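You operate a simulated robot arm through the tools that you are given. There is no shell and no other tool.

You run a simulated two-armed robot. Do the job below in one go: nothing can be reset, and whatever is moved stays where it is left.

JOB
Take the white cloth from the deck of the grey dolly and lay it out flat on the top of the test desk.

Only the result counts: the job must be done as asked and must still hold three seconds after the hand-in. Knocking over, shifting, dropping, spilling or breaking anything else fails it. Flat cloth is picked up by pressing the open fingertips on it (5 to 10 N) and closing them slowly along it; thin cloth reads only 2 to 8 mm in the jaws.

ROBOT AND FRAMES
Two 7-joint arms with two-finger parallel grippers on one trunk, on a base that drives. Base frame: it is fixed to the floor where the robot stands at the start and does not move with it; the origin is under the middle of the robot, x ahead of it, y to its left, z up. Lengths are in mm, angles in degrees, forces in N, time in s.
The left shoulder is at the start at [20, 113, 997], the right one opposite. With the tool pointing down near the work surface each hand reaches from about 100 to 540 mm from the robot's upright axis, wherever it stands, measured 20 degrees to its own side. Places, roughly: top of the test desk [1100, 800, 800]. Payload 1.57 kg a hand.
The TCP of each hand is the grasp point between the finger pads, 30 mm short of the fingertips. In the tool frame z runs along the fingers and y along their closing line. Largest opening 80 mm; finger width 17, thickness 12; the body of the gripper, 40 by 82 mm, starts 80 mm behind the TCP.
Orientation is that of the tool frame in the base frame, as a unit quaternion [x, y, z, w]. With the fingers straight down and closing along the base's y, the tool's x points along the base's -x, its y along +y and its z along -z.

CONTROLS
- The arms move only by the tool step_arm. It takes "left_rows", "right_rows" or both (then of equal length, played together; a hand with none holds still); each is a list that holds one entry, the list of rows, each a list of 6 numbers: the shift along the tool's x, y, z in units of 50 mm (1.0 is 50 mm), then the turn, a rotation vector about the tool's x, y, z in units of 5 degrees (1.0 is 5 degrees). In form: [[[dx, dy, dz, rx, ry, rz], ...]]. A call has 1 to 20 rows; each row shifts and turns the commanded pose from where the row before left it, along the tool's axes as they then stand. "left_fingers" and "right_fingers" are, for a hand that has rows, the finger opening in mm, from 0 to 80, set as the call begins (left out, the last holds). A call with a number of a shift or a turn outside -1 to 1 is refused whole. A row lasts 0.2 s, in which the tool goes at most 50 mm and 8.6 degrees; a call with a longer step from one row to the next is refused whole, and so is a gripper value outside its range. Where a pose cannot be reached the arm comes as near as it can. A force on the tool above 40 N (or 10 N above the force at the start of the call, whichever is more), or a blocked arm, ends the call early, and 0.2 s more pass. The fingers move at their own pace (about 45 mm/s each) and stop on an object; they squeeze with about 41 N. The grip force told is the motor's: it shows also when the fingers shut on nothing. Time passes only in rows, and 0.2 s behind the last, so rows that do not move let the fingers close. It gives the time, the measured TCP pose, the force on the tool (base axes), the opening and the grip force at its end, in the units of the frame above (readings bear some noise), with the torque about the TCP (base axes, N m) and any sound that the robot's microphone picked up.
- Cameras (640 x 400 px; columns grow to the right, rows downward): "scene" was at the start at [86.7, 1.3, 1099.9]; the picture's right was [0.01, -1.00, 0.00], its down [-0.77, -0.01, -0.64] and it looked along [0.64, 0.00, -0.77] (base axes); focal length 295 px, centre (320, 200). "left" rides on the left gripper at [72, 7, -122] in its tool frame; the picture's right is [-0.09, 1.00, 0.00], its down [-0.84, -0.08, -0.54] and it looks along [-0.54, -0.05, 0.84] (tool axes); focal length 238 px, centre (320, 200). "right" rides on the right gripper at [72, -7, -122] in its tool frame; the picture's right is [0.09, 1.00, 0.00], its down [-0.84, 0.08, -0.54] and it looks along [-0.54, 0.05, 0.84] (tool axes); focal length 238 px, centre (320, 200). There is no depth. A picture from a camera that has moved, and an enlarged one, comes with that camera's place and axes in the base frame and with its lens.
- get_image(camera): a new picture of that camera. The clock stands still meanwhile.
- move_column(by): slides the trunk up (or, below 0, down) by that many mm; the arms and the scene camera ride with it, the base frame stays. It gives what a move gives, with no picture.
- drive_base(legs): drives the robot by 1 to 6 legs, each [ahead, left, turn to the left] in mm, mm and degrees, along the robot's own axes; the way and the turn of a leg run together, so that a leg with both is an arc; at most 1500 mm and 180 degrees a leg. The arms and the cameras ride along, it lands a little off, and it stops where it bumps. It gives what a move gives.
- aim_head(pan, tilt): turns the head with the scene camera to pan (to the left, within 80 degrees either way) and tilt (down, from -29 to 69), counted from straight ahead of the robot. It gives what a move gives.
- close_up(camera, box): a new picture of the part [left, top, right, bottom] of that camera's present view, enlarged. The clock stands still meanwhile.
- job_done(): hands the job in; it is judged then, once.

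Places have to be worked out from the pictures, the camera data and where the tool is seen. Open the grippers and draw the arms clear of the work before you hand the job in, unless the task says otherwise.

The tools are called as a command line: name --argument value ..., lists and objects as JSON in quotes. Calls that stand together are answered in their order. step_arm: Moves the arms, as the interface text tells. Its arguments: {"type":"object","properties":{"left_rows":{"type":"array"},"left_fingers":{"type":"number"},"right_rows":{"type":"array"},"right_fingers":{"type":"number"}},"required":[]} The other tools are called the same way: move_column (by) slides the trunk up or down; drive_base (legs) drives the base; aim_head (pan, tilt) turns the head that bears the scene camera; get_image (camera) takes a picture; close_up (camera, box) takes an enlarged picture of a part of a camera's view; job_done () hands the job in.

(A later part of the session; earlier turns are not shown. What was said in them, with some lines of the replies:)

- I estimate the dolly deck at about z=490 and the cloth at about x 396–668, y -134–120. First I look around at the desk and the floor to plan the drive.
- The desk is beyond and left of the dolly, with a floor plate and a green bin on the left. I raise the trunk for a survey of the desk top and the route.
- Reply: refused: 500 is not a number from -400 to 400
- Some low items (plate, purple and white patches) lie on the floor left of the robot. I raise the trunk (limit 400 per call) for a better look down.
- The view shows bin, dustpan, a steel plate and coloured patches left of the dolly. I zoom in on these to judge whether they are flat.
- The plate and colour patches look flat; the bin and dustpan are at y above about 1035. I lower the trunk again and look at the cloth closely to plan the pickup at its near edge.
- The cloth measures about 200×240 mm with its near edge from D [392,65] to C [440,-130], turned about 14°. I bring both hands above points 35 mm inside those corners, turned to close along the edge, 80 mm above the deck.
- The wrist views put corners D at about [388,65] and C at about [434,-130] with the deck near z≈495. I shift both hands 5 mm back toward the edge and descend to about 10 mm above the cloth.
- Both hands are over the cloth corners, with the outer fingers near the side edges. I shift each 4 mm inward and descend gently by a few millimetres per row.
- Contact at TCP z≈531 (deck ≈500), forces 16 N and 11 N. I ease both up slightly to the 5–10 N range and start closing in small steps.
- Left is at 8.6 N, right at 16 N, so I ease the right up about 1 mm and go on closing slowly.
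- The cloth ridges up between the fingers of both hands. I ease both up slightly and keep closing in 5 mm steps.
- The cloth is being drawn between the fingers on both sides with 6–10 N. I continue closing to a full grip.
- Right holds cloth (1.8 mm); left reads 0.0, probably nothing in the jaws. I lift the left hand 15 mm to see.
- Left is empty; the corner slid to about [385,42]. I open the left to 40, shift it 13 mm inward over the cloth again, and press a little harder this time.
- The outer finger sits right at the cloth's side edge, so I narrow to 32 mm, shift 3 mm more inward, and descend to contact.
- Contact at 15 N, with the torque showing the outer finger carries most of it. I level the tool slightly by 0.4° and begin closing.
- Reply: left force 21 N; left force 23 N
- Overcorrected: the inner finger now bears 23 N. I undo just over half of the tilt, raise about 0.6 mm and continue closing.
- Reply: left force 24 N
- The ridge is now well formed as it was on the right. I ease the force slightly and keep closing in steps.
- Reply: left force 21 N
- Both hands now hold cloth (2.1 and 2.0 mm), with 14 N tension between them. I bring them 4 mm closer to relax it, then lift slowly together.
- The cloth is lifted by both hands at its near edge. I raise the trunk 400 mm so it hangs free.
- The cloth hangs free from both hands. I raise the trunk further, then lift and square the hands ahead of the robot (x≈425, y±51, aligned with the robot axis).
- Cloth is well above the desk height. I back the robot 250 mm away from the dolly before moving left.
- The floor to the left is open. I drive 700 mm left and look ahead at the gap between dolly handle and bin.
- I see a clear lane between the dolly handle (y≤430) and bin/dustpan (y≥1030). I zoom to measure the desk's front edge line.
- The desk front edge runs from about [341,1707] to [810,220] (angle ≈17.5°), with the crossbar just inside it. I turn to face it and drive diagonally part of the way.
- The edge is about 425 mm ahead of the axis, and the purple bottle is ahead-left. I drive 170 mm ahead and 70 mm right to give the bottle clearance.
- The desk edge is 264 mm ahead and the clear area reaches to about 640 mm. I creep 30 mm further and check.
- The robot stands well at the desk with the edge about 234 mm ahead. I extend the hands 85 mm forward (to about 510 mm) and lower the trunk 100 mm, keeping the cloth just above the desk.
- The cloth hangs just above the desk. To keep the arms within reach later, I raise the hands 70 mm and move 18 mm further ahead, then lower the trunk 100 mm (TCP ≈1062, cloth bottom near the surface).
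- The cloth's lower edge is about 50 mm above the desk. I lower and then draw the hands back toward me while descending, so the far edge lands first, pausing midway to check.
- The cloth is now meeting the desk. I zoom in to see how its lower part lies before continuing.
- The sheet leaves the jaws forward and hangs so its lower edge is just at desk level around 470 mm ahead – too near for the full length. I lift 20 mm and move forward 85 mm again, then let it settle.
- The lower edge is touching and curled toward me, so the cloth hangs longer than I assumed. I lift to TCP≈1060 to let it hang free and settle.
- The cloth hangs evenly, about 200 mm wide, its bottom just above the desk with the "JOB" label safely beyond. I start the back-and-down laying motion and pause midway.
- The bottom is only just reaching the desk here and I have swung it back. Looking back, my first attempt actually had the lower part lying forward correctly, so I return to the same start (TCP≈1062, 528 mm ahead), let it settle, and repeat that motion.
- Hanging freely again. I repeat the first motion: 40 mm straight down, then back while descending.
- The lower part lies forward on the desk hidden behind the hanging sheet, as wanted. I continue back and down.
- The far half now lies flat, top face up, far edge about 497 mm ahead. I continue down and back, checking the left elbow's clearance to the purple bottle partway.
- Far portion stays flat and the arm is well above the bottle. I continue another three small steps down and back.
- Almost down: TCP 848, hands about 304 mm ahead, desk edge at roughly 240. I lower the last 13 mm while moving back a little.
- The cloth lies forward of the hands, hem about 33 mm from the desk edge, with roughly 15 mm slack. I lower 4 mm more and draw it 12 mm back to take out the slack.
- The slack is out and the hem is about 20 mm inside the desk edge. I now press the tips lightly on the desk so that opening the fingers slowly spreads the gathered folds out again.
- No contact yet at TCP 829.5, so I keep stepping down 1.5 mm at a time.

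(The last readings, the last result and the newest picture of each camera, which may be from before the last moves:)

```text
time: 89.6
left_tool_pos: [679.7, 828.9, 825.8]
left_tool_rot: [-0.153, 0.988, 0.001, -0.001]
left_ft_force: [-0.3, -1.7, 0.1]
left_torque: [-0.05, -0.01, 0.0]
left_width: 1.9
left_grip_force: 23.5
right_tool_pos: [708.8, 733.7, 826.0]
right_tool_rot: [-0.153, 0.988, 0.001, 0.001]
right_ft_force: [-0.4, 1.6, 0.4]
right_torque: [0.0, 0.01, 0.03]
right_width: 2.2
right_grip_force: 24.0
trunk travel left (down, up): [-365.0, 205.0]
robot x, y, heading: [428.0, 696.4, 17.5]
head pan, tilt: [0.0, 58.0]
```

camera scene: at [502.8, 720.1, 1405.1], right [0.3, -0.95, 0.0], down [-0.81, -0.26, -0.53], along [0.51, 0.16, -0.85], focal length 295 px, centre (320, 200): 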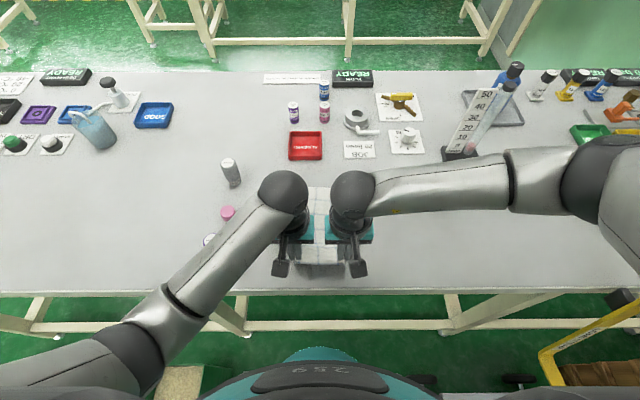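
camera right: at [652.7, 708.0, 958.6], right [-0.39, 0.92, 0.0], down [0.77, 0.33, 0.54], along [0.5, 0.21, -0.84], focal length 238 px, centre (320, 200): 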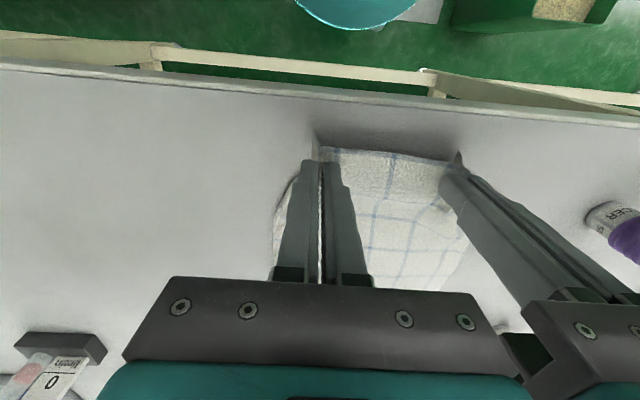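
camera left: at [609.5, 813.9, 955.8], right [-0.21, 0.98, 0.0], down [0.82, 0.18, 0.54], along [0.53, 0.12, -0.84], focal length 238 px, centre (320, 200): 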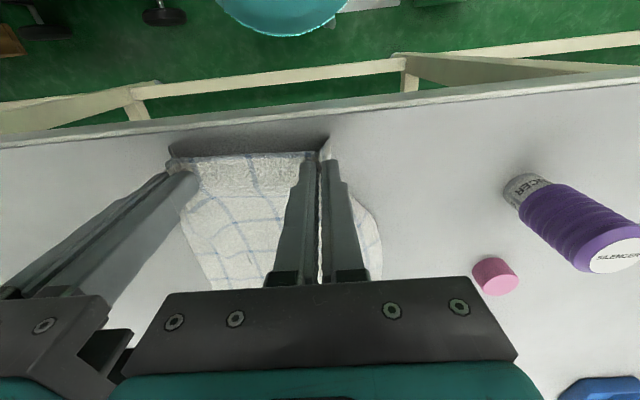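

Still no contact at TCP 826. I continue in small steps.

step_arm --left_rows '[[[0, 0, 0.04, 0, 0, 0], [0, 0, 0, 0, 0, 0]]]' --right_rows '[[[0, 0, 0.04, 0, 0, 0], [0, 0, 0, 0, 0, 0]]]'

close_up --camera "left" --box '[220, 90, 420, 215]'

```text
time: 90.2
left_tool_pos: [679.8, 830.0, 823.6]
left_tool_rot: [-0.154, 0.988, 0.001, -0.001]
left_ft_force: [0.4, -2.4, -0.1]
left_torque: [-0.07, 0.0, 0.0]
left_width: 1.7
left_grip_force: 23.8
right_tool_pos: [709.9, 733.6, 823.4]
right_tool_rot: [-0.154, 0.988, 0.001, 0.0]
right_ft_force: [0.0, 2.0, 0.7]
right_torque: [0.06, 0.01, 0.02]
right_width: 2.0
right_grip_force: 23.0
trunk travel left (down, up): [-365.0, 205.0]
robot x, y, heading: [425.6, 696.1, 17.5]
head pan, tilt: [0.0, 58.0]
```

```text
3.20 times, centred on (320, 152) of left
camera zoom: at [609.5, 814.2, 946.5], right [-0.21, 0.98, 0.0], down [0.82, 0.18, 0.54], along [0.53, 0.12, -0.84], focal length 763 px, centre (320, 352)
```

zoom: 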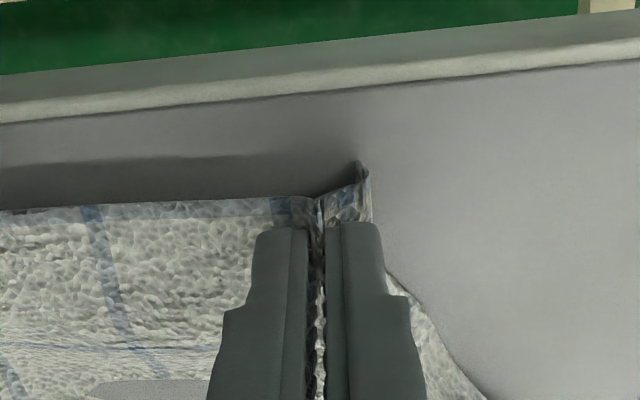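

The shadow shows a gap of several millimetres still; I go on down.

step_arm --left_rows '[[[0, 0, 0.05, 0, 0, 0], [0, 0, 0, 0, 0, 0]]]' --right_rows '[[[0, 0, 0.05, 0, 0, 0], [0, 0, 0, 0, 0, 0]]]'

step_arm --left_rows '[[[0, 0, 0.05, 0, 0, 0], [0, 0, 0, 0, 0, 0]]]' --right_rows '[[[0, 0, 0.05, 0, 0, 0], [0, 0, 0, 0, 0, 0]]]'

close_up --camera "left" --box '[220, 90, 420, 215]'

```text
time: 90.8
left_tool_pos: [679.3, 828.4, 821.4]
left_tool_rot: [-0.153, 0.988, 0.001, 0.0]
left_ft_force: [1.3, -1.5, -0.7]
left_torque: [-0.05, -0.03, -0.02]
left_width: 1.9
left_grip_force: 23.7
right_tool_pos: [710.3, 732.4, 821.9]
right_tool_rot: [-0.153, 0.988, 0.001, 0.0]
right_ft_force: [-0.3, 1.7, 0.2]
right_torque: [0.09, 0.0, 0.01]
right_width: 2.1
right_grip_force: 23.7
trunk travel left (down, up): [-365.0, 205.0]
robot x, y, heading: [428.4, 694.8, 17.5]
head pan, tilt: [0.0, 58.0]
```

```text
time: 91.4
left_tool_pos: [679.1, 829.9, 820.9]
left_tool_rot: [-0.152, 0.988, 0.001, 0.001]
left_ft_force: [0.9, -0.6, 8.5]
left_torque: [0.01, 0.03, -0.06]
left_width: 1.8
left_grip_force: 23.1
right_tool_pos: [709.4, 734.0, 820.7]
right_tool_rot: [-0.152, 0.988, 0.001, 0.0]
right_ft_force: [-1.0, 2.5, 0.1]
right_torque: [0.08, 0.01, -0.02]
right_width: 2.1
right_grip_force: 24.1
trunk travel left (down, up): [-365.0, 205.0]
robot x, y, heading: [429.6, 695.6, 17.6]
head pan, tilt: [0.0, 58.0]
```

```text
3.20 times, centred on (320, 152) of left
camera zoom: at [609.5, 814.1, 942.1], right [-0.21, 0.98, 0.0], down [0.82, 0.18, 0.54], along [0.53, 0.12, -0.84], focal length 763 px, centre (320, 352)
```

zoom: 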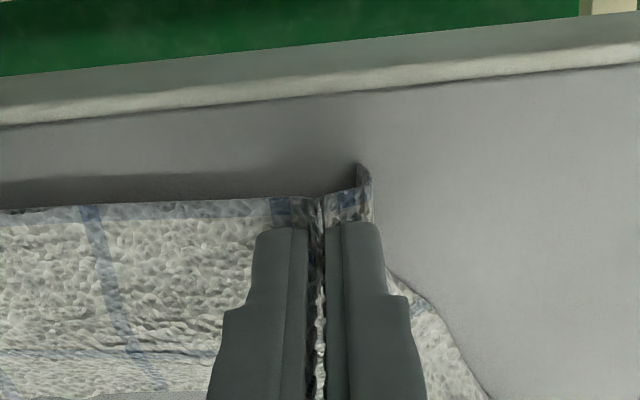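

Left touches with 8.5 N at TCP ≈821 (desk ≈790). I lower the right another millimetre, then begin opening slowly.

step_arm --left_rows '[[[0, 0, 0, 0, 0, 0], [0, 0, 0, 0, 0, 0]]]' --right_rows '[[[0, 0, 0.025, 0, 0, 0], [0, 0, 0, 0, 0, 0]]]'

step_arm --left_rows '[[[0, 0, 0, 0, 0, 0], [0, 0, 0, 0, 0, 0]]]' --right_rows '[[[0, 0, 0, 0, 0, 0], [0, 0, 0, 0, 0, 0]]]' --left_fingers 6 --right_fingers 6

step_arm --left_rows '[[[0, 0, 0, 0, 0, 0], [0, 0, 0, 0, 0, 0]]]' --right_rows '[[[0, 0, 0, 0, 0, 0], [0, 0, 0, 0, 0, 0]]]' --left_fingers 11 --right_fingers 11

close_up --camera "left" --box '[160, 90, 480, 290]'

close_up --camera "right" --box '[160, 90, 480, 290]'

```text
time: 92.0
left_tool_pos: [679.9, 828.6, 819.5]
left_tool_rot: [-0.153, 0.988, 0.0, 0.0]
left_ft_force: [0.1, -1.2, 11.5]
left_torque: [0.07, 0.08, -0.01]
left_width: 1.9
left_grip_force: 23.7
right_tool_pos: [708.7, 732.8, 818.9]
right_tool_rot: [-0.153, 0.988, 0.001, -0.001]
right_ft_force: [-1.0, 3.2, 0.5]
right_torque: [0.07, 0.04, 0.04]
right_width: 2.2
right_grip_force: 23.9
trunk travel left (down, up): [-365.0, 205.0]
robot x, y, heading: [426.4, 697.6, 17.6]
head pan, tilt: [0.0, 58.0]
```

```text
time: 92.6
left_tool_pos: [678.8, 829.8, 819.9]
left_tool_rot: [-0.153, 0.988, 0.0, -0.002]
left_ft_force: [0.5, 0.2, 0.3]
left_torque: [0.02, 0.01, 0.02]
left_width: 6.0
left_grip_force: 0.0
right_tool_pos: [710.7, 732.9, 818.4]
right_tool_rot: [-0.153, 0.988, 0.0, 0.0]
right_ft_force: [0.0, -0.6, 0.0]
right_torque: [0.01, 0.01, -0.02]
right_width: 6.1
right_grip_force: 0.0
trunk travel left (down, up): [-365.0, 205.0]
robot x, y, heading: [429.8, 694.7, 17.5]
head pan, tilt: [0.0, 58.0]
```

```text
time: 93.2
left_tool_pos: [678.9, 829.7, 818.7]
left_tool_rot: [-0.153, 0.988, 0.001, -0.001]
left_ft_force: [-0.9, 0.2, -0.3]
left_torque: [-0.01, -0.01, 0.01]
left_width: 10.8
left_grip_force: 0.1
right_tool_pos: [711.7, 732.3, 819.8]
right_tool_rot: [-0.153, 0.988, 0.001, 0.0]
right_ft_force: [-0.4, 0.3, 0.7]
right_torque: [-0.02, 0.04, -0.02]
right_width: 11.0
right_grip_force: 0.0
trunk travel left (down, up): [-365.0, 205.0]
robot x, y, heading: [426.6, 696.3, 17.4]
head pan, tilt: [0.0, 58.0]
```

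```text
2.00 times, centred on (320, 190) of left
camera zoom: at [609.4, 814.0, 941.7], right [-0.21, 0.98, 0.0], down [0.82, 0.18, 0.54], along [0.53, 0.12, -0.84], focal length 477 px, centre (320, 220)
```

zoom: 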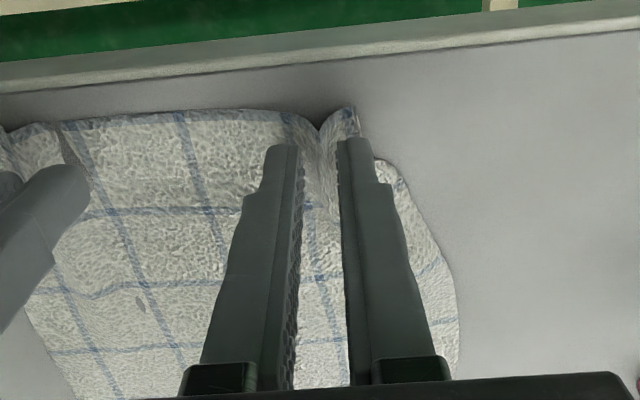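

```text
2.00 times, centred on (320, 190) of right
camera zoom: at [642.6, 704.2, 941.2], right [-0.39, 0.92, 0.0], down [0.77, 0.33, 0.54], along [0.5, 0.21, -0.84], focal length 477 px, centre (320, 220)
```

zoom: 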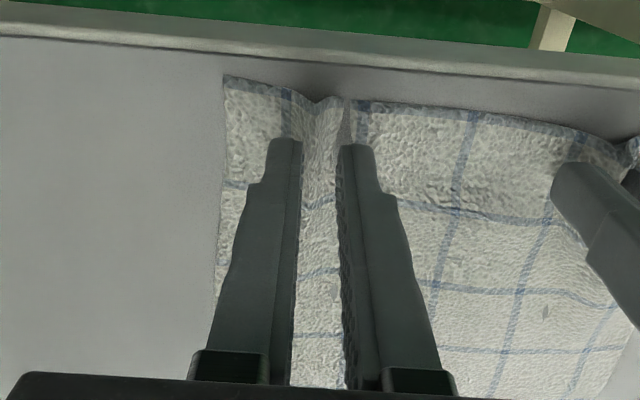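

The folds are released and relaxing; the hem is now rather close to the desk edge, which I'll fix after. First I press lightly and open further to spread the folds.

step_arm --left_rows '[[[0, 0, 0.04, 0, 0, 0], [0, 0, 0, 0, 0, 0]]]' --right_rows '[[[0, 0, 0.04, 0, 0, 0], [0, 0, 0, 0, 0, 0]]]'

step_arm --left_rows '[[[0, 0, 0.03, 0, 0, 0], [0, 0, 0, 0, 0, 0]]]' --right_rows '[[[0, 0, 0.03, 0, 0, 0], [0, 0, 0, 0, 0, 0]]]'

```text
time: 93.8
left_tool_pos: [680.3, 829.8, 817.5]
left_tool_rot: [-0.153, 0.988, 0.0, 0.0]
left_ft_force: [-0.2, 0.5, 0.1]
left_torque: [0.0, 0.01, 0.0]
left_width: 10.9
left_grip_force: 0.0
right_tool_pos: [710.9, 733.7, 817.1]
right_tool_rot: [-0.152, 0.988, 0.002, 0.0]
right_ft_force: [-0.6, 0.5, 0.6]
right_torque: [0.01, -0.01, -0.01]
right_width: 11.4
right_grip_force: 0.1
trunk travel left (down, up): [-365.0, 205.0]
robot x, y, heading: [427.7, 696.5, 17.5]
head pan, tilt: [0.0, 58.0]
```

```text
time: 94.4
left_tool_pos: [678.8, 828.6, 814.9]
left_tool_rot: [-0.153, 0.988, 0.001, 0.0]
left_ft_force: [0.3, 0.0, 0.9]
left_torque: [0.0, 0.02, 0.01]
left_width: 10.9
left_grip_force: 0.1
right_tool_pos: [711.2, 732.4, 814.5]
right_tool_rot: [-0.154, 0.988, 0.001, 0.0]
right_ft_force: [-0.6, 0.1, 0.0]
right_torque: [0.0, -0.02, -0.01]
right_width: 11.2
right_grip_force: 0.1
trunk travel left (down, up): [-365.0, 205.0]
robot x, y, heading: [429.0, 696.7, 17.4]
head pan, tilt: [0.0, 58.0]
```

Still no contact at TCP 814.7, so the desk is below 785. I continue down in 2 mm steps.

step_arm --left_rows '[[[0, 0, 0.04, 0, 0, 0], [0, 0, 0, 0, 0, 0]]]' --right_rows '[[[0, 0, 0.04, 0, 0, 0], [0, 0, 0, 0, 0, 0]]]'

step_arm --left_rows '[[[0, 0, 0.04, 0, 0, 0], [0, 0, 0, 0, 0, 0]]]' --right_rows '[[[0, 0, 0.04, 0, 0, 0], [0, 0, 0, 0, 0, 0]]]'

```text
time: 95.0
left_tool_pos: [679.4, 829.6, 813.5]
left_tool_rot: [-0.153, 0.988, 0.0, 0.0]
left_ft_force: [-0.2, 0.3, 0.4]
left_torque: [0.04, 0.01, 0.0]
left_width: 10.9
left_grip_force: 0.1
right_tool_pos: [711.5, 732.3, 812.3]
right_tool_rot: [-0.153, 0.988, 0.001, 0.0]
right_ft_force: [-0.3, -0.1, -0.2]
right_torque: [0.02, 0.0, -0.01]
right_width: 10.9
right_grip_force: 0.1
trunk travel left (down, up): [-365.0, 205.0]
robot x, y, heading: [428.5, 695.2, 17.7]
head pan, tilt: [0.0, 58.0]
```

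```text
time: 95.6
left_tool_pos: [679.5, 828.2, 810.8]
left_tool_rot: [-0.153, 0.988, 0.001, 0.0]
left_ft_force: [-1.2, -0.6, 2.9]
left_torque: [0.05, 0.04, 0.03]
left_width: 11.0
left_grip_force: 0.1
right_tool_pos: [709.9, 732.4, 811.1]
right_tool_rot: [-0.154, 0.988, 0.001, 0.001]
right_ft_force: [1.0, -0.4, 6.5]
right_torque: [-0.05, 0.02, 0.02]
right_width: 11.0
right_grip_force: 0.0
trunk travel left (down, up): [-365.0, 205.0]
robot x, y, heading: [428.7, 691.4, 17.4]
head pan, tilt: [0.0, 58.0]
```

Contact with 3 N and 6.5 N at TCP 811, so the desk top is at z≈780. I open slowly in steps to spread the folds.

step_arm --left_rows '[[[0, 0, 0.01, 0, 0, 0], [0, 0, 0, 0, 0, 0]]]' --right_rows '[[[0, 0, 0, 0, 0, 0], [0, 0, 0, 0, 0, 0]]]' --left_fingers 17 --right_fingers 17

step_arm --left_rows '[[[0, 0, 0, 0, 0, 0], [0, 0, 0, 0, 0, 0]]]' --right_rows '[[[0, 0, 0, 0, 0, 0], [0, 0, 0, 0, 0, 0]]]' --left_fingers 23 --right_fingers 23

step_arm --left_rows '[[[0, 0, 0, 0, 0, 0], [0, 0, 0, 0, 0, 0]]]' --right_rows '[[[0, 0, 0, 0, 0, 0], [0, 0, 0, 0, 0, 0]]]' --left_fingers 29 --right_fingers 29

close_up --camera "left" --box '[160, 90, 480, 290]'

close_up --camera "right" --box '[160, 90, 480, 290]'

```text
time: 96.2
left_tool_pos: [680.9, 829.4, 811.9]
left_tool_rot: [-0.153, 0.988, 0.001, -0.001]
left_ft_force: [-0.7, -0.8, 9.4]
left_torque: [0.06, 0.07, -0.02]
left_width: 16.5
left_grip_force: 0.1
right_tool_pos: [709.8, 733.8, 811.5]
right_tool_rot: [-0.153, 0.988, 0.002, 0.0]
right_ft_force: [1.3, 1.4, 6.5]
right_torque: [-0.02, 0.03, 0.02]
right_width: 14.8
right_grip_force: 0.0
trunk travel left (down, up): [-365.0, 205.0]
robot x, y, heading: [428.9, 697.6, 17.5]
head pan, tilt: [0.0, 58.0]
```

```text
time: 96.8
left_tool_pos: [681.3, 829.1, 811.5]
left_tool_rot: [-0.153, 0.988, 0.0, 0.001]
left_ft_force: [0.6, -1.3, 8.4]
left_torque: [0.09, 0.0, 0.01]
left_width: 21.3
left_grip_force: 0.1
right_tool_pos: [710.7, 733.2, 811.2]
right_tool_rot: [-0.154, 0.988, 0.002, -0.001]
right_ft_force: [-0.8, 1.7, 8.8]
right_torque: [0.02, 0.03, -0.01]
right_width: 19.4
right_grip_force: 0.1
trunk travel left (down, up): [-365.0, 205.0]
robot x, y, heading: [428.9, 698.7, 17.6]
head pan, tilt: [0.0, 58.0]
```

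```text
time: 97.4
left_tool_pos: [679.7, 829.5, 812.2]
left_tool_rot: [-0.153, 0.988, 0.001, 0.001]
left_ft_force: [0.4, -2.5, 10.0]
left_torque: [0.11, 0.01, -0.01]
left_width: 26.9
left_grip_force: 0.0
right_tool_pos: [710.2, 732.8, 812.0]
right_tool_rot: [-0.153, 0.988, 0.0, -0.001]
right_ft_force: [-0.4, 2.2, 9.8]
right_torque: [-0.01, 0.04, 0.01]
right_width: 24.4
right_grip_force: 0.1
trunk travel left (down, up): [-365.0, 205.0]
robot x, y, heading: [429.2, 695.4, 17.4]
head pan, tilt: [0.0, 58.0]
```

```text
2.00 times, centred on (320, 190) of left
camera zoom: at [609.5, 814.0, 934.0], right [-0.21, 0.98, 0.0], down [0.82, 0.18, 0.54], along [0.53, 0.12, -0.84], focal length 477 px, centre (320, 220)
```

zoom: 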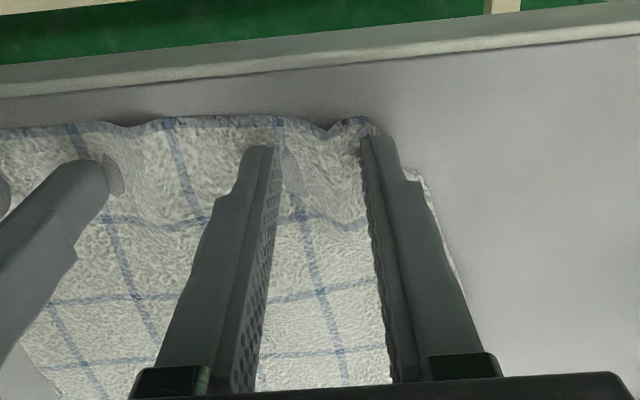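

```text
2.00 times, centred on (320, 190) of right
camera zoom: at [642.0, 704.0, 933.3], right [-0.39, 0.92, 0.0], down [0.77, 0.33, 0.54], along [0.5, 0.21, -0.84], focal length 477 px, centre (320, 220)
```

zoom: 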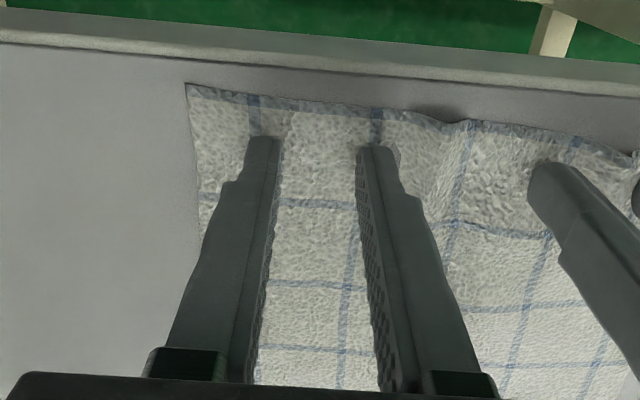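

The folds have spread well; a small ripple remains between the hands. I drag both hands 8 mm outward under light pressure to pull it flat.

step_arm --left_rows '[[[0, 0.04, 0, 0, 0, 0], [0, 0.04, 0, 0, 0, 0], [0, 0.04, 0, 0, 0, 0], [0, 0.04, 0, 0, 0, 0], [0, 0, 0, 0, 0, 0]]]' --right_rows '[[[0, -0.04, 0, 0, 0, 0], [0, -0.04, 0, 0, 0, 0], [0, -0.04, 0, 0, 0, 0], [0, -0.04, 0, 0, 0, 0], [0, 0, 0, 0, 0, 0]]]'

close_up --camera "left" --box '[160, 90, 480, 290]'

close_up --camera "right" --box '[160, 90, 480, 290]'

```text
time: 98.6
left_tool_pos: [676.6, 836.2, 811.0]
left_tool_rot: [-0.153, 0.988, 0.001, 0.001]
left_ft_force: [0.8, -2.7, 10.7]
left_torque: [0.1, 0.08, 0.01]
left_width: 27.2
left_grip_force: 0.0
right_tool_pos: [712.3, 726.6, 811.2]
right_tool_rot: [-0.154, 0.988, 0.002, 0.001]
right_ft_force: [0.2, 4.4, 13.0]
right_torque: [-0.08, 0.05, -0.05]
right_width: 24.5
right_grip_force: 0.1
trunk travel left (down, up): [-365.0, 205.0]
robot x, y, heading: [428.9, 696.2, 17.5]
head pan, tilt: [0.0, 58.0]
```

```text
2.00 times, centred on (320, 190) of left
camera zoom: at [606.2, 821.5, 934.0], right [-0.21, 0.98, 0.0], down [0.82, 0.18, 0.54], along [0.53, 0.12, -0.84], focal length 477 px, centre (320, 220)
```

zoom: 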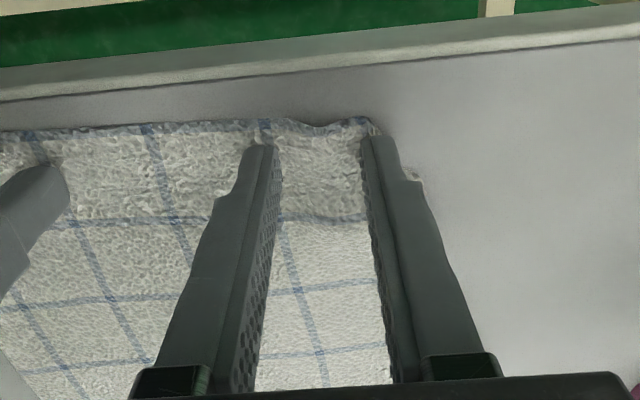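

```text
2.00 times, centred on (320, 190) of right
camera zoom: at [644.1, 697.6, 933.2], right [-0.39, 0.92, 0.0], down [0.77, 0.33, 0.54], along [0.5, 0.21, -0.84], focal length 477 px, centre (320, 220)
```

zoom: 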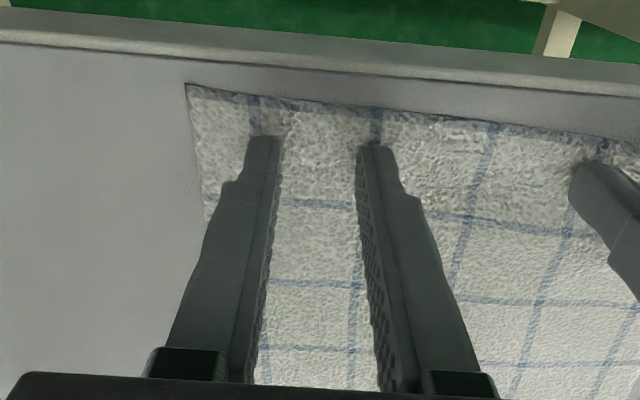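

That pulled the sheet flat. I lift both hands straight up 150 mm and look at the whole cloth.

step_arm --left_rows '[[[0, 0, -0.2, 0, 0, 0], [0, 0, -0.4, 0, 0, 0], [0, 0, -0.8, 0, 0, 0], [0, 0, -0.8, 0, 0, 0], [0, 0, -0.8, 0, 0, 0], [0, 0, 0, 0, 0, 0]]]' --right_rows '[[[0, 0, -0.2, 0, 0, 0], [0, 0, -0.4, 0, 0, 0], [0, 0, -0.8, 0, 0, 0], [0, 0, -0.8, 0, 0, 0], [0, 0, -0.8, 0, 0, 0], [0, 0, 0, 0, 0, 0]]]'

get_image --camera "left"

get_image --camera "right"

get_image --camera "scene"

```text
time: 100.0
left_tool_pos: [676.4, 836.6, 961.1]
left_tool_rot: [-0.153, 0.988, 0.002, -0.002]
left_ft_force: [-0.8, 0.0, 0.5]
left_torque: [-0.01, 0.0, -0.01]
left_width: 29.2
left_grip_force: 0.1
right_tool_pos: [715.3, 725.8, 960.2]
right_tool_rot: [-0.154, 0.988, 0.001, 0.0]
right_ft_force: [-0.2, 0.8, 0.0]
right_torque: [-0.04, 0.0, 0.0]
right_width: 29.1
right_grip_force: 0.1
trunk travel left (down, up): [-365.0, 205.0]
robot x, y, heading: [427.9, 694.5, 17.5]
head pan, tilt: [0.0, 58.0]
```

```text
taken
camera left: at [606.0, 822.2, 1084.4], right [-0.21, 0.98, 0.0], down [0.82, 0.18, 0.54], along [0.53, 0.12, -0.84], focal length 238 px, centre (320, 200)
```

left: 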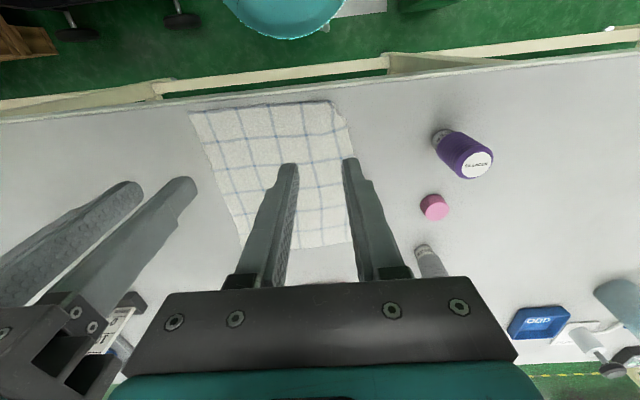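

```text
taken
camera right: at [647.1, 697.8, 1082.5], right [-0.39, 0.92, 0.0], down [0.77, 0.33, 0.54], along [0.5, 0.21, -0.84], focal length 238 px, centre (320, 200)
```

right: 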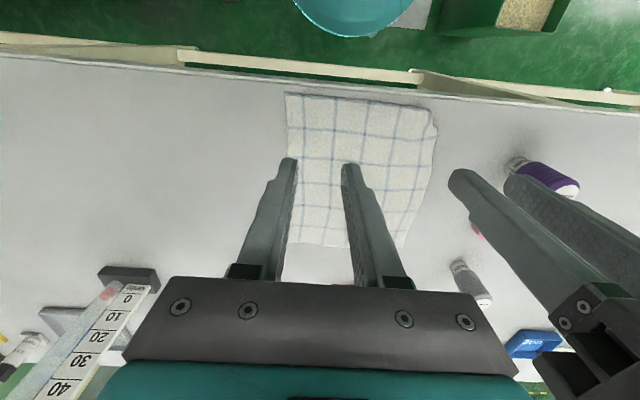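

```text
taken
camera scene: at [503.0, 720.5, 1405.0], right [0.3, -0.95, 0.0], down [-0.81, -0.26, -0.53], along [0.51, 0.16, -0.85], focal length 295 px, centre (320, 200)
```

scene: 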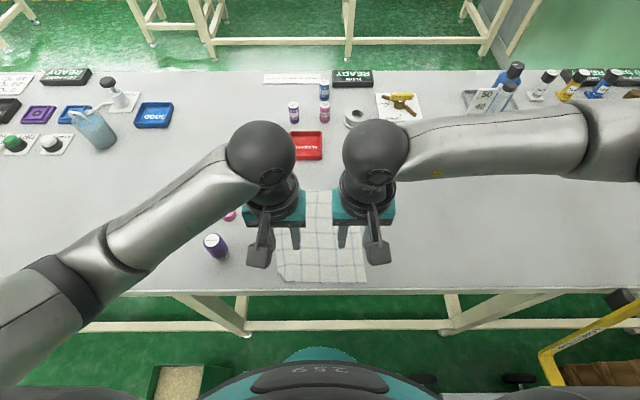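

The cloth is nearly flat on the desk with its near edge close to the front. I raise the hands and spread them for a clear scene view.

step_arm --left_rows '[[[0, 0, -0.8, 0, 0, 0], [0, 0, -0.8, 0, 0, 0], [0, 0.6, 0, 0, 0, 0], [0, 0.6, 0, 0, 0, 0], [0, 0.6, 0, 0, 0, 0], [0, 0.6, 0, 0, 0, 0], [0, 0, 0, 0, 0, 0]]]' --right_rows '[[[0, 0, -0.8, 0, 0, 0], [0, 0, -0.8, 0, 0, 0], [0, -0.6, 0, 0, 0, 0], [0, -0.6, 0, 0, 0, 0], [0, -0.6, 0, 0, 0, 0], [0, -0.6, 0, 0, 0, 0], [0, 0, 0, 0, 0, 0]]]'

get_image --camera "scene"

close_up --camera "scene" --box '[220, 170, 420, 295]'

```text
time: 101.6
left_tool_pos: [641.9, 952.9, 1040.5]
left_tool_rot: [-0.152, 0.988, 0.0, 0.0]
left_ft_force: [-0.4, -0.6, -0.6]
left_torque: [0.02, 0.05, 0.0]
left_width: 29.2
left_grip_force: 0.0
right_tool_pos: [749.5, 612.1, 1041.0]
right_tool_rot: [-0.154, 0.988, 0.0, -0.001]
right_ft_force: [-0.5, 0.7, 0.6]
right_torque: [-0.02, -0.01, 0.01]
right_width: 29.1
right_grip_force: 0.1
trunk travel left (down, up): [-365.0, 205.0]
robot x, y, heading: [426.9, 692.6, 17.6]
head pan, tilt: [0.0, 58.0]
```

```text
taken
camera scene: at [503.3, 720.3, 1405.0], right [0.3, -0.95, 0.0], down [-0.81, -0.26, -0.53], along [0.51, 0.16, -0.85], focal length 295 px, centre (320, 200)
```

scene: 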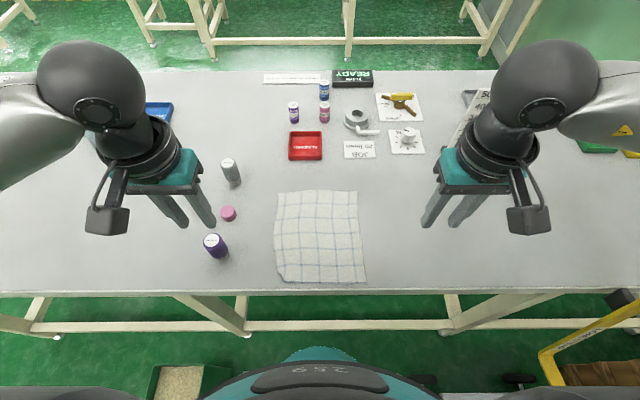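

```text
3.20 times, centred on (320, 232) of scene
camera zoom: at [503.3, 720.3, 1405.0], right [0.3, -0.95, 0.0], down [-0.81, -0.26, -0.53], along [0.51, 0.16, -0.85], focal length 943 px, centre (320, 96)
```

zoom: 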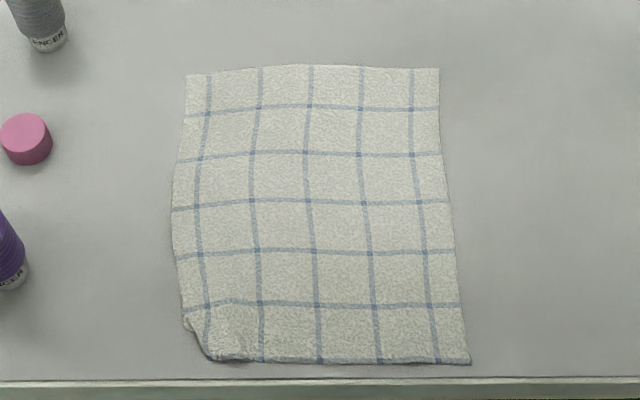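

The cloth is flat except for a small tucked near-left corner, and the near edge is only about 12 mm from the desk edge. I zoom in on that corner.

close_up --camera "scene" --box '[262, 250, 342, 300]'

get_image --camera "left"

get_image --camera "right"

```text
8.00 times, centred on (302, 275) of scene
camera zoom: at [503.3, 720.3, 1405.0], right [0.3, -0.95, 0.0], down [-0.81, -0.26, -0.53], along [0.51, 0.16, -0.85], focal length 2358 px, centre (464, -400)
```

zoom: 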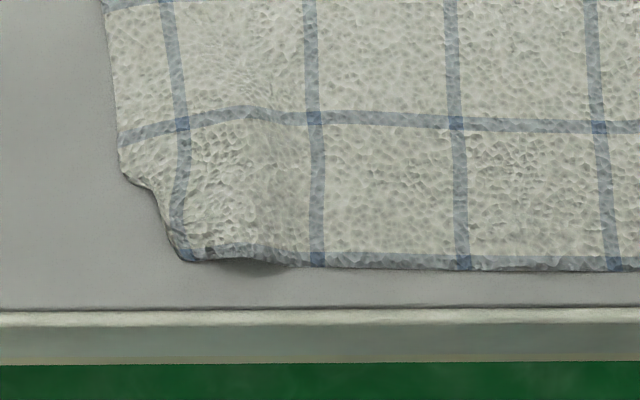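

```text
taken
camera left: at [571.7, 938.2, 1163.0], right [-0.21, 0.98, 0.0], down [0.82, 0.18, 0.54], along [0.53, 0.12, -0.84], focal length 238 px, centre (320, 200)
```

left: 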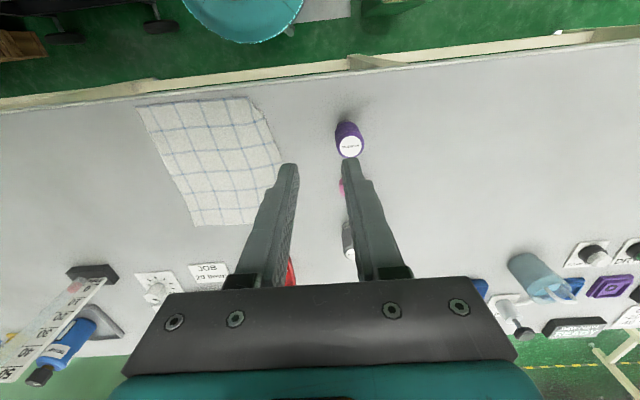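

```text
taken
camera right: at [682.2, 583.0, 1163.0], right [-0.39, 0.92, 0.0], down [0.77, 0.33, 0.54], along [0.5, 0.21, -0.84], focal length 238 px, centre (320, 200)
```

right: 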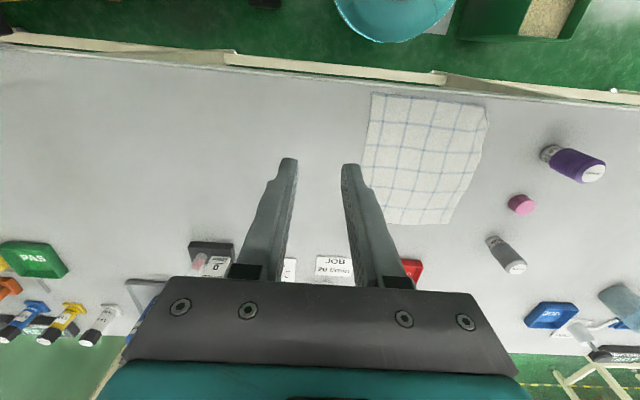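

The corner is tucked slightly under and the near hem is about 12 mm from the edge. Pressing the far part and sliding the cloth about 30 mm forward should both give margin and unfold the tuck, so I bring both hands above the far third.

step_arm --left_rows '[[[-0.497, -0.431, 0, 0, 0, 0], [-0.497, -0.431, 0, 0, 0, 0], [-0.497, -0.431, 0, 0, 0, 0], [-0.497, -0.431, 0, 0, 0, 0], [-0.497, -0.431, 0, 0, 0, 0], [-0.497, -0.431, 0, 0, 0, 0], [0, 0, 0.7, 0, 0, 0], [0, 0, 0.7, 0, 0, 0], [0, 0, 0.7, 0, 0, 0], [0, 0, 0.7, 0, 0, 0], [0, 0, 0.7, 0, 0, 0], [0, 0, 0.7, 0, 0, 0], [0, 0, 0, 0, 0, 0]]]' --right_rows '[[[-0.497, 0.427, 0, 0, 0, 0], [-0.497, 0.427, 0, 0, 0, 0], [-0.497, 0.427, 0, 0, 0, 0], [-0.497, 0.427, 0, 0, 0, 0], [-0.497, 0.427, 0, 0, 0, 0], [-0.497, 0.427, 0, 0, 0, 0], [0, 0, 0.7, 0, 0, 0], [0, 0, 0.7, 0, 0, 0], [0, 0, 0.7, 0, 0, 0], [0, 0, 0.7, 0, 0, 0], [0, 0, 0.7, 0, 0, 0], [0, 0, 0.7, 0, 0, 0], [0, 0, 0, 0, 0, 0]]]' --left_fingers 50 --right_fingers 50

get_image --camera "left"

get_image --camera "right"

get_image --camera "scene"

```text
time: 104.4
left_tool_pos: [822.5, 872.1, 829.9]
left_tool_rot: [-0.152, 0.988, 0.001, 0.0]
left_ft_force: [0.4, -0.6, -0.2]
left_torque: [0.01, 0.05, 0.02]
left_width: 50.0
left_grip_force: 0.0
right_tool_pos: [854.4, 777.3, 829.7]
right_tool_rot: [-0.154, 0.988, 0.001, -0.001]
right_ft_force: [-0.3, -0.4, 0.4]
right_torque: [-0.01, 0.0, 0.01]
right_width: 50.0
right_grip_force: 0.1
trunk travel left (down, up): [-365.0, 205.0]
robot x, y, heading: [425.2, 690.2, 17.5]
head pan, tilt: [0.0, 58.0]
```

```text
taken
camera left: at [751.5, 857.6, 953.2], right [-0.21, 0.98, 0.0], down [0.82, 0.18, 0.54], along [0.53, 0.12, -0.84], focal length 238 px, centre (320, 200)
```

left: 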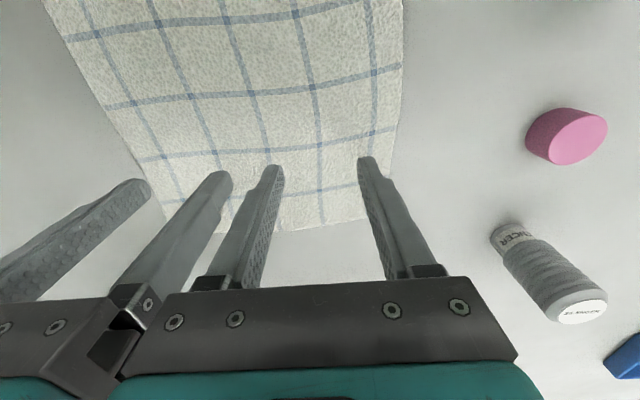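

```text
taken
camera right: at [786.1, 748.3, 951.1], right [-0.39, 0.92, 0.0], down [0.77, 0.33, 0.54], along [0.5, 0.21, -0.84], focal length 238 px, centre (320, 200)
```

right: 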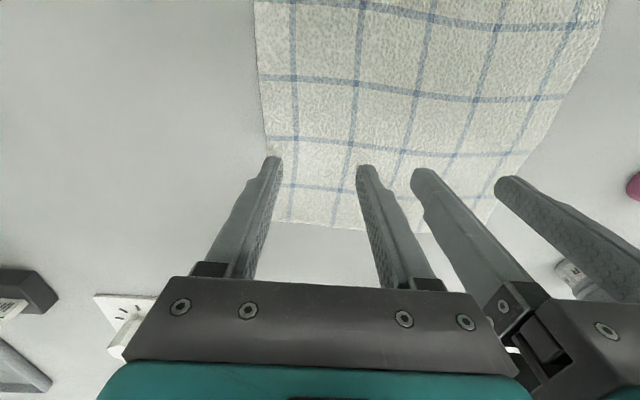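

```text
taken
camera scene: at [503.0, 720.1, 1405.1], right [0.3, -0.95, 0.0], down [-0.81, -0.26, -0.53], along [0.51, 0.16, -0.85], focal length 295 px, centre (320, 200)
```

scene: 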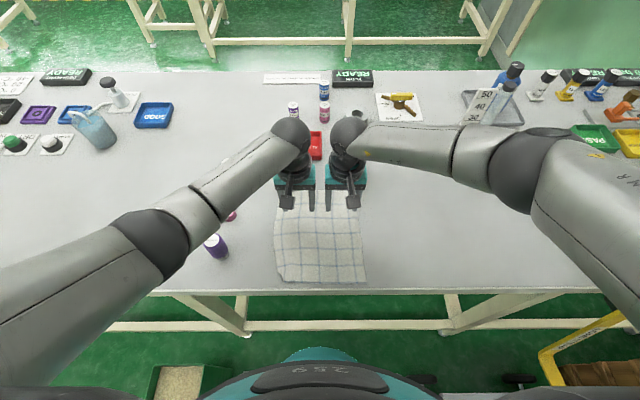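

Both hands are over the cloth's far part, clear of other things. I lower to contact.

step_arm --left_rows '[[[0, 0, 0.2, 0, 0, 0], [0, 0, 0.12, 0, 0, 0], [0, 0, 0, 0, 0, 0]]]' --right_rows '[[[0, 0, 0.2, 0, 0, 0], [0, 0, 0.12, 0, 0, 0], [0, 0, 0, 0, 0, 0]]]'

step_arm --left_rows '[[[0, 0, 0.04, 0, 0, 0], [0, 0, 0, 0, 0, 0]]]' --right_rows '[[[0, 0, 0.04, 0, 0, 0], [0, 0, 0, 0, 0, 0]]]'

```text
time: 105.2
left_tool_pos: [823.4, 871.9, 814.0]
left_tool_rot: [-0.153, 0.988, 0.001, 0.0]
left_ft_force: [0.2, 0.0, 0.7]
left_torque: [0.02, 0.02, -0.01]
left_width: 49.9
left_grip_force: 0.1
right_tool_pos: [853.5, 778.1, 813.2]
right_tool_rot: [-0.153, 0.988, 0.001, -0.001]
right_ft_force: [0.6, -0.4, 0.2]
right_torque: [-0.01, -0.01, -0.04]
right_width: 50.1
right_grip_force: 0.0
trunk travel left (down, up): [-365.0, 205.0]
robot x, y, heading: [429.0, 694.1, 17.4]
head pan, tilt: [0.0, 58.0]
```

```text
time: 105.8
left_tool_pos: [822.5, 873.2, 813.4]
left_tool_rot: [-0.153, 0.988, 0.001, 0.0]
left_ft_force: [0.2, 0.3, -0.7]
left_torque: [-0.04, -0.01, -0.01]
left_width: 50.1
left_grip_force: 0.0
right_tool_pos: [853.3, 779.0, 812.1]
right_tool_rot: [-0.153, 0.988, 0.001, -0.001]
right_ft_force: [-0.4, -0.2, -0.3]
right_torque: [-0.02, 0.0, 0.01]
right_width: 50.2
right_grip_force: 0.0
trunk travel left (down, up): [-365.0, 205.0]
robot x, y, heading: [425.6, 694.7, 17.3]
head pan, tilt: [0.0, 58.0]
```

Just above contact. I lower 1.5 mm more.

step_arm --left_rows '[[[0, 0, 0.03, 0, 0, 0], [0, 0, 0, 0, 0, 0]]]' --right_rows '[[[0, 0, 0.03, 0, 0, 0], [0, 0, 0, 0, 0, 0]]]'

```text
time: 106.4
left_tool_pos: [822.9, 873.3, 811.4]
left_tool_rot: [-0.152, 0.988, 0.001, 0.001]
left_ft_force: [0.7, -0.5, 0.3]
left_torque: [-0.02, -0.01, -0.03]
left_width: 49.8
left_grip_force: 0.1
right_tool_pos: [853.5, 777.9, 810.9]
right_tool_rot: [-0.153, 0.988, 0.001, 0.001]
right_ft_force: [-1.5, -0.8, 6.1]
right_torque: [-0.23, -0.03, -0.01]
right_width: 50.4
right_grip_force: 0.1
trunk travel left (down, up): [-365.0, 205.0]
robot x, y, heading: [428.5, 695.3, 17.5]
head pan, tilt: [0.0, 58.0]
```

step_arm --left_rows '[[[0, 0, 0.025, 0, 0, 0], [0, 0, 0, 0, 0, 0]]]' --right_rows '[[[0, 0, 0.005, 0, 0, 0], [0, 0, 0, 0, 0, 0]]]'

```text
time: 107.0
left_tool_pos: [822.4, 873.2, 810.0]
left_tool_rot: [-0.153, 0.988, 0.001, 0.001]
left_ft_force: [-1.8, -0.2, 6.1]
left_torque: [-0.01, 0.05, -0.03]
left_width: 49.9
left_grip_force: 0.1
right_tool_pos: [854.3, 778.1, 811.8]
right_tool_rot: [-0.154, 0.988, 0.001, 0.002]
right_ft_force: [1.1, -0.7, 6.7]
right_torque: [-0.22, -0.1, 0.03]
right_width: 50.2
right_grip_force: 0.1
trunk travel left (down, up): [-365.0, 205.0]
robot x, y, heading: [428.4, 696.0, 17.6]
head pan, tilt: [0.0, 58.0]
```

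Both press with about 6 N. I slide both hands forward 32 mm together, slowly.

step_arm --left_rows '[[[-0.08, 0, 0, 0, 0, 0], [-0.08, 0, 0, 0, 0, 0], [-0.08, 0, 0, 0, 0, 0], [-0.08, 0, 0, 0, 0, 0], [0, 0, 0, 0, 0, 0]]]' --right_rows '[[[-0.08, 0, 0, 0, 0, 0], [-0.08, 0, 0, 0, 0, 0], [-0.08, 0, 0, 0, 0, 0], [-0.08, 0, 0, 0, 0, 0], [0, 0, 0, 0, 0, 0]]]'

close_up --camera "scene" --box '[220, 170, 420, 295]'

```text
time: 108.2
left_tool_pos: [837.4, 877.1, 811.3]
left_tool_rot: [-0.152, 0.988, 0.001, 0.0]
left_ft_force: [-3.0, -1.9, 10.0]
left_torque: [-0.14, 0.07, -0.03]
left_width: 50.1
left_grip_force: 0.1
right_tool_pos: [868.1, 782.4, 811.3]
right_tool_rot: [-0.154, 0.988, 0.001, -0.001]
right_ft_force: [0.0, 0.0, 3.2]
right_torque: [-0.1, -0.02, -0.03]
right_width: 49.9
right_grip_force: 0.0
trunk travel left (down, up): [-365.0, 205.0]
robot x, y, heading: [426.3, 697.6, 17.5]
head pan, tilt: [0.0, 58.0]
```

```text
3.20 times, centred on (320, 232) of scene
camera zoom: at [501.8, 719.7, 1405.1], right [0.3, -0.95, 0.0], down [-0.81, -0.25, -0.53], along [0.51, 0.16, -0.85], focal length 943 px, centre (320, 96)
```

zoom: 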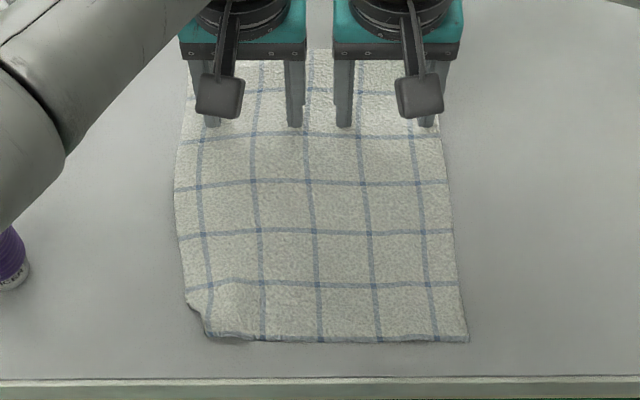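

The cloth slid forward about 15 mm as one flat sheet. I continue another 16 mm with balanced pressure.

step_arm --left_rows '[[[-0.08, 0, -0.005, 0, 0, 0], [-0.08, 0, 0, 0, 0, 0], [-0.08, 0, 0, 0, 0, 0], [-0.08, 0, 0, 0, 0, 0], [0, 0, 0, 0, 0, 0]]]' --right_rows '[[[-0.08, 0, 0.008, 0, 0, 0], [-0.08, 0, 0, 0, 0, 0], [-0.08, 0, 0, 0, 0, 0], [-0.08, 0, 0, 0, 0, 0], [0, 0, 0, 0, 0, 0]]]'

close_up --camera "scene" --box '[220, 170, 420, 295]'

```text
time: 109.4
left_tool_pos: [853.4, 882.4, 810.7]
left_tool_rot: [-0.152, 0.988, 0.001, 0.0]
left_ft_force: [-3.8, -0.7, 9.8]
left_torque: [-0.11, 0.05, -0.04]
left_width: 49.6
left_grip_force: 0.1
right_tool_pos: [882.9, 787.8, 811.2]
right_tool_rot: [-0.152, 0.988, 0.001, 0.001]
right_ft_force: [-1.2, -1.1, 5.1]
right_torque: [-0.24, 0.0, -0.01]
right_width: 50.3
right_grip_force: 0.4
trunk travel left (down, up): [-365.0, 205.0]
robot x, y, heading: [425.7, 693.5, 17.5]
head pan, tilt: [0.0, 58.0]
```

```text
3.20 times, centred on (320, 232) of scene
camera zoom: at [501.4, 719.7, 1405.2], right [0.3, -0.95, 0.0], down [-0.81, -0.25, -0.53], along [0.51, 0.16, -0.85], focal length 943 px, centre (320, 96)
```

zoom: 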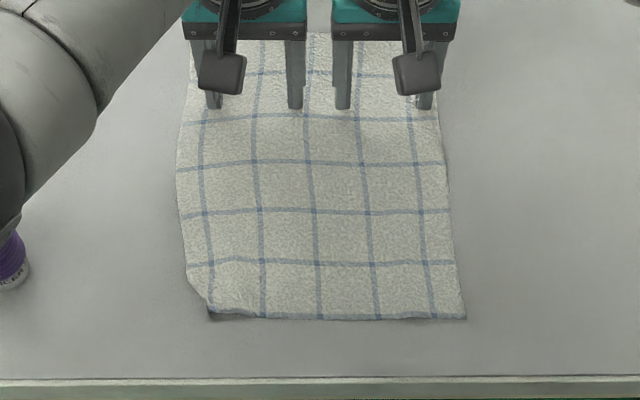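

Now the hem is about 40 mm inside the edge. I lift both hands straight up and view the scene.

step_arm --left_rows '[[[0, 0, -0.2, 0, 0, 0], [0, 0, -0.5, 0, 0, 0], [0, 0, -0.8, 0, 0, 0], [0, 0, -0.8, 0, 0, 0], [0, 0, -0.8, 0, 0, 0], [0, 0, -0.8, 0, 0, 0], [0, 0, 0, 0, 0, 0]]]' --right_rows '[[[0, 0, -0.2, 0, 0, 0], [0, 0, -0.5, 0, 0, 0], [0, 0, -0.8, 0, 0, 0], [0, 0, -0.8, 0, 0, 0], [0, 0, -0.8, 0, 0, 0], [0, 0, -0.8, 0, 0, 0], [0, 0, 0, 0, 0, 0]]]'

get_image --camera "scene"

close_up --camera "scene" --box '[256, 230, 352, 290]'

get_image --camera "left"

```text
time: 111.0
left_tool_pos: [855.3, 881.0, 1007.1]
left_tool_rot: [-0.153, 0.988, 0.001, -0.001]
left_ft_force: [-0.5, -0.3, -0.8]
left_torque: [-0.01, -0.04, -0.01]
left_width: 50.0
left_grip_force: 0.0
right_tool_pos: [884.4, 786.5, 1006.0]
right_tool_rot: [-0.153, 0.988, 0.001, 0.0]
right_ft_force: [0.2, 0.9, 0.6]
right_torque: [-0.05, -0.01, -0.02]
right_width: 50.0
right_grip_force: 0.1
trunk travel left (down, up): [-365.0, 205.0]
robot x, y, heading: [430.7, 696.1, 17.4]
head pan, tilt: [0.0, 58.0]
```

```text
taken
camera scene: at [503.1, 719.6, 1405.0], right [0.3, -0.95, 0.0], down [-0.81, -0.25, -0.53], along [0.51, 0.16, -0.85], focal length 295 px, centre (320, 200)
```

scene: 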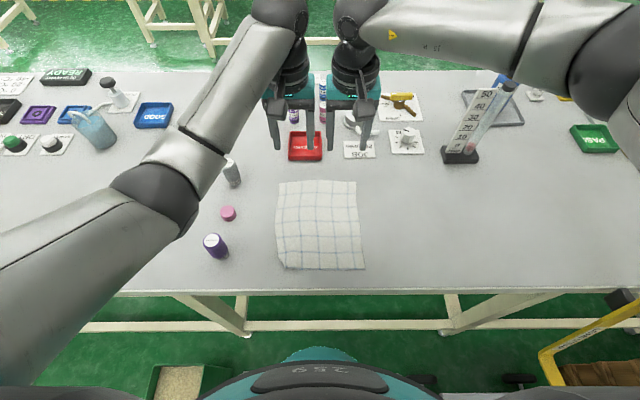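

```text
6.67 times, centred on (304, 260) of scene
camera zoom: at [503.1, 719.6, 1405.0], right [0.3, -0.95, 0.0], down [-0.81, -0.25, -0.53], along [0.51, 0.16, -0.85], focal length 1965 px, centre (427, -200)
```

zoom: 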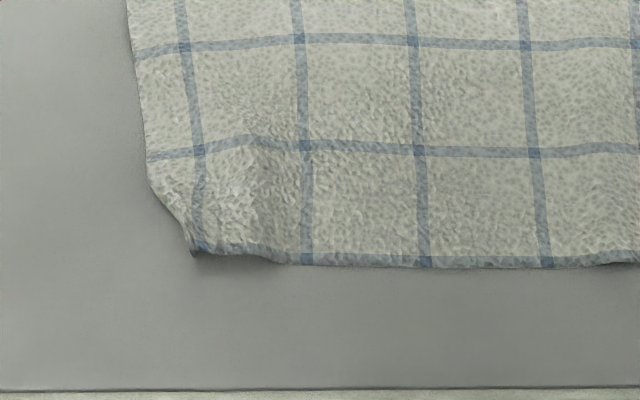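

```text
taken
camera left: at [784.7, 866.5, 1129.7], right [-0.21, 0.98, 0.0], down [0.82, 0.18, 0.54], along [0.53, 0.12, -0.84], focal length 238 px, centre (320, 200)
```

left: 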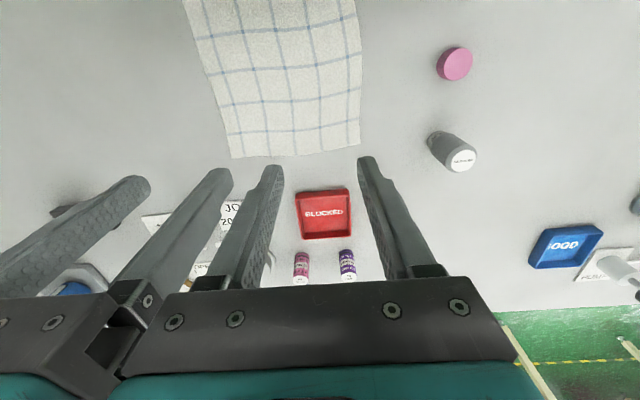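

The cloth lies flat with only a tiny tuck at one corner, fully on the desk and about 40 mm from its edge. I raise the trunk and draw the arms clear, then check once more.

move_column --by 180

drive_base --legs '[[-200, 0, 0]]'

get_image --camera "scene"

get_image --camera "left"

```text
time: 113.0
left_tool_pos: [854.4, 881.5, 1186.9]
left_tool_rot: [-0.153, 0.988, 0.001, 0.0]
left_ft_force: [0.1, -0.8, 0.0]
left_torque: [-0.03, 0.02, 0.0]
left_width: 49.9
left_grip_force: 0.0
right_tool_pos: [883.9, 787.8, 1186.2]
right_tool_rot: [-0.153, 0.988, 0.002, 0.0]
right_ft_force: [0.3, -0.4, 0.1]
right_torque: [-0.03, -0.02, -0.02]
right_width: 49.8
right_grip_force: 0.1
trunk travel left (down, up): [-545.0, 25.0]
robot x, y, heading: [425.1, 699.7, 17.5]
head pan, tilt: [0.0, 58.0]
```

```text
time: 114.6
left_tool_pos: [662.2, 822.5, 1185.8]
left_tool_rot: [-0.154, 0.988, 0.002, -0.001]
left_ft_force: [-0.5, 0.2, 0.2]
left_torque: [0.03, -0.05, -0.01]
left_width: 50.0
left_grip_force: 0.0
right_tool_pos: [691.8, 728.1, 1185.2]
right_tool_rot: [-0.155, 0.988, 0.001, -0.001]
right_ft_force: [0.1, 0.0, 0.0]
right_torque: [0.02, 0.02, 0.02]
right_width: 50.0
right_grip_force: 0.0
trunk travel left (down, up): [-545.0, 25.0]
robot x, y, heading: [235.6, 633.3, 17.8]
head pan, tilt: [0.0, 58.0]
```

```text
taken
camera scene: at [310.5, 659.4, 1585.1], right [0.3, -0.95, 0.0], down [-0.81, -0.26, -0.53], along [0.51, 0.16, -0.85], focal length 295 px, centre (320, 200)
```

scene: 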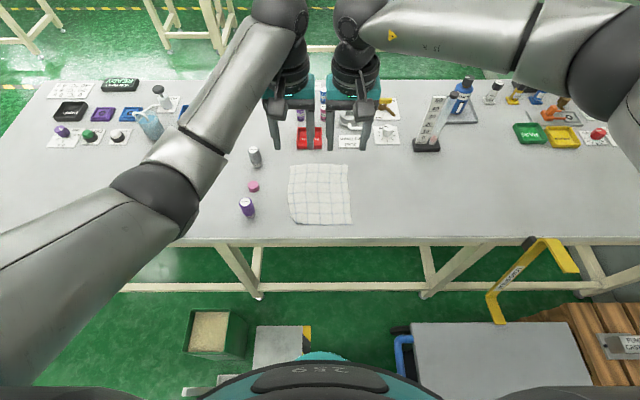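

```text
taken
camera left: at [591.9, 807.1, 1309.6], right [-0.22, 0.98, 0.0], down [0.82, 0.18, 0.54], along [0.53, 0.12, -0.84], focal length 238 px, centre (320, 200)
```

left: 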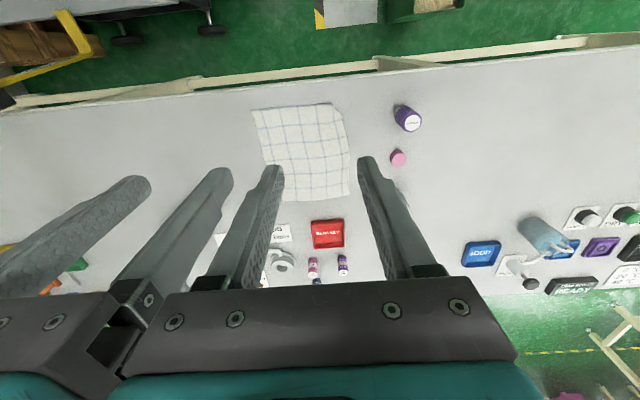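

The cloth lies flat on the desk, everything else looks undisturbed, and both grippers are open well above and drawn back. I hand the job in.

job_done

```text
The job is handed in.
```

I moved the white cloth from the dolly to the test desk. It lies flat, top face up, with its near edge about 40 mm inside the desk's front edge.

- **Corner:** the near-left corner is still tucked under by about 10–15 mm. I left it because fixing it risked wrinkling the rest of the cloth.
- **Surroundings:** nothing else looked moved in the last pictures. That includes the purple bottle and other items on the desk, and the bin, dolly and other floor items in view.
- **Robot:** both grippers are open and empty, with the arms raised about 400 mm above the desk. I backed the robot off 200 mm, but the hands are still above the desk.

The job is handed in, but I haven't seen how it was judged.
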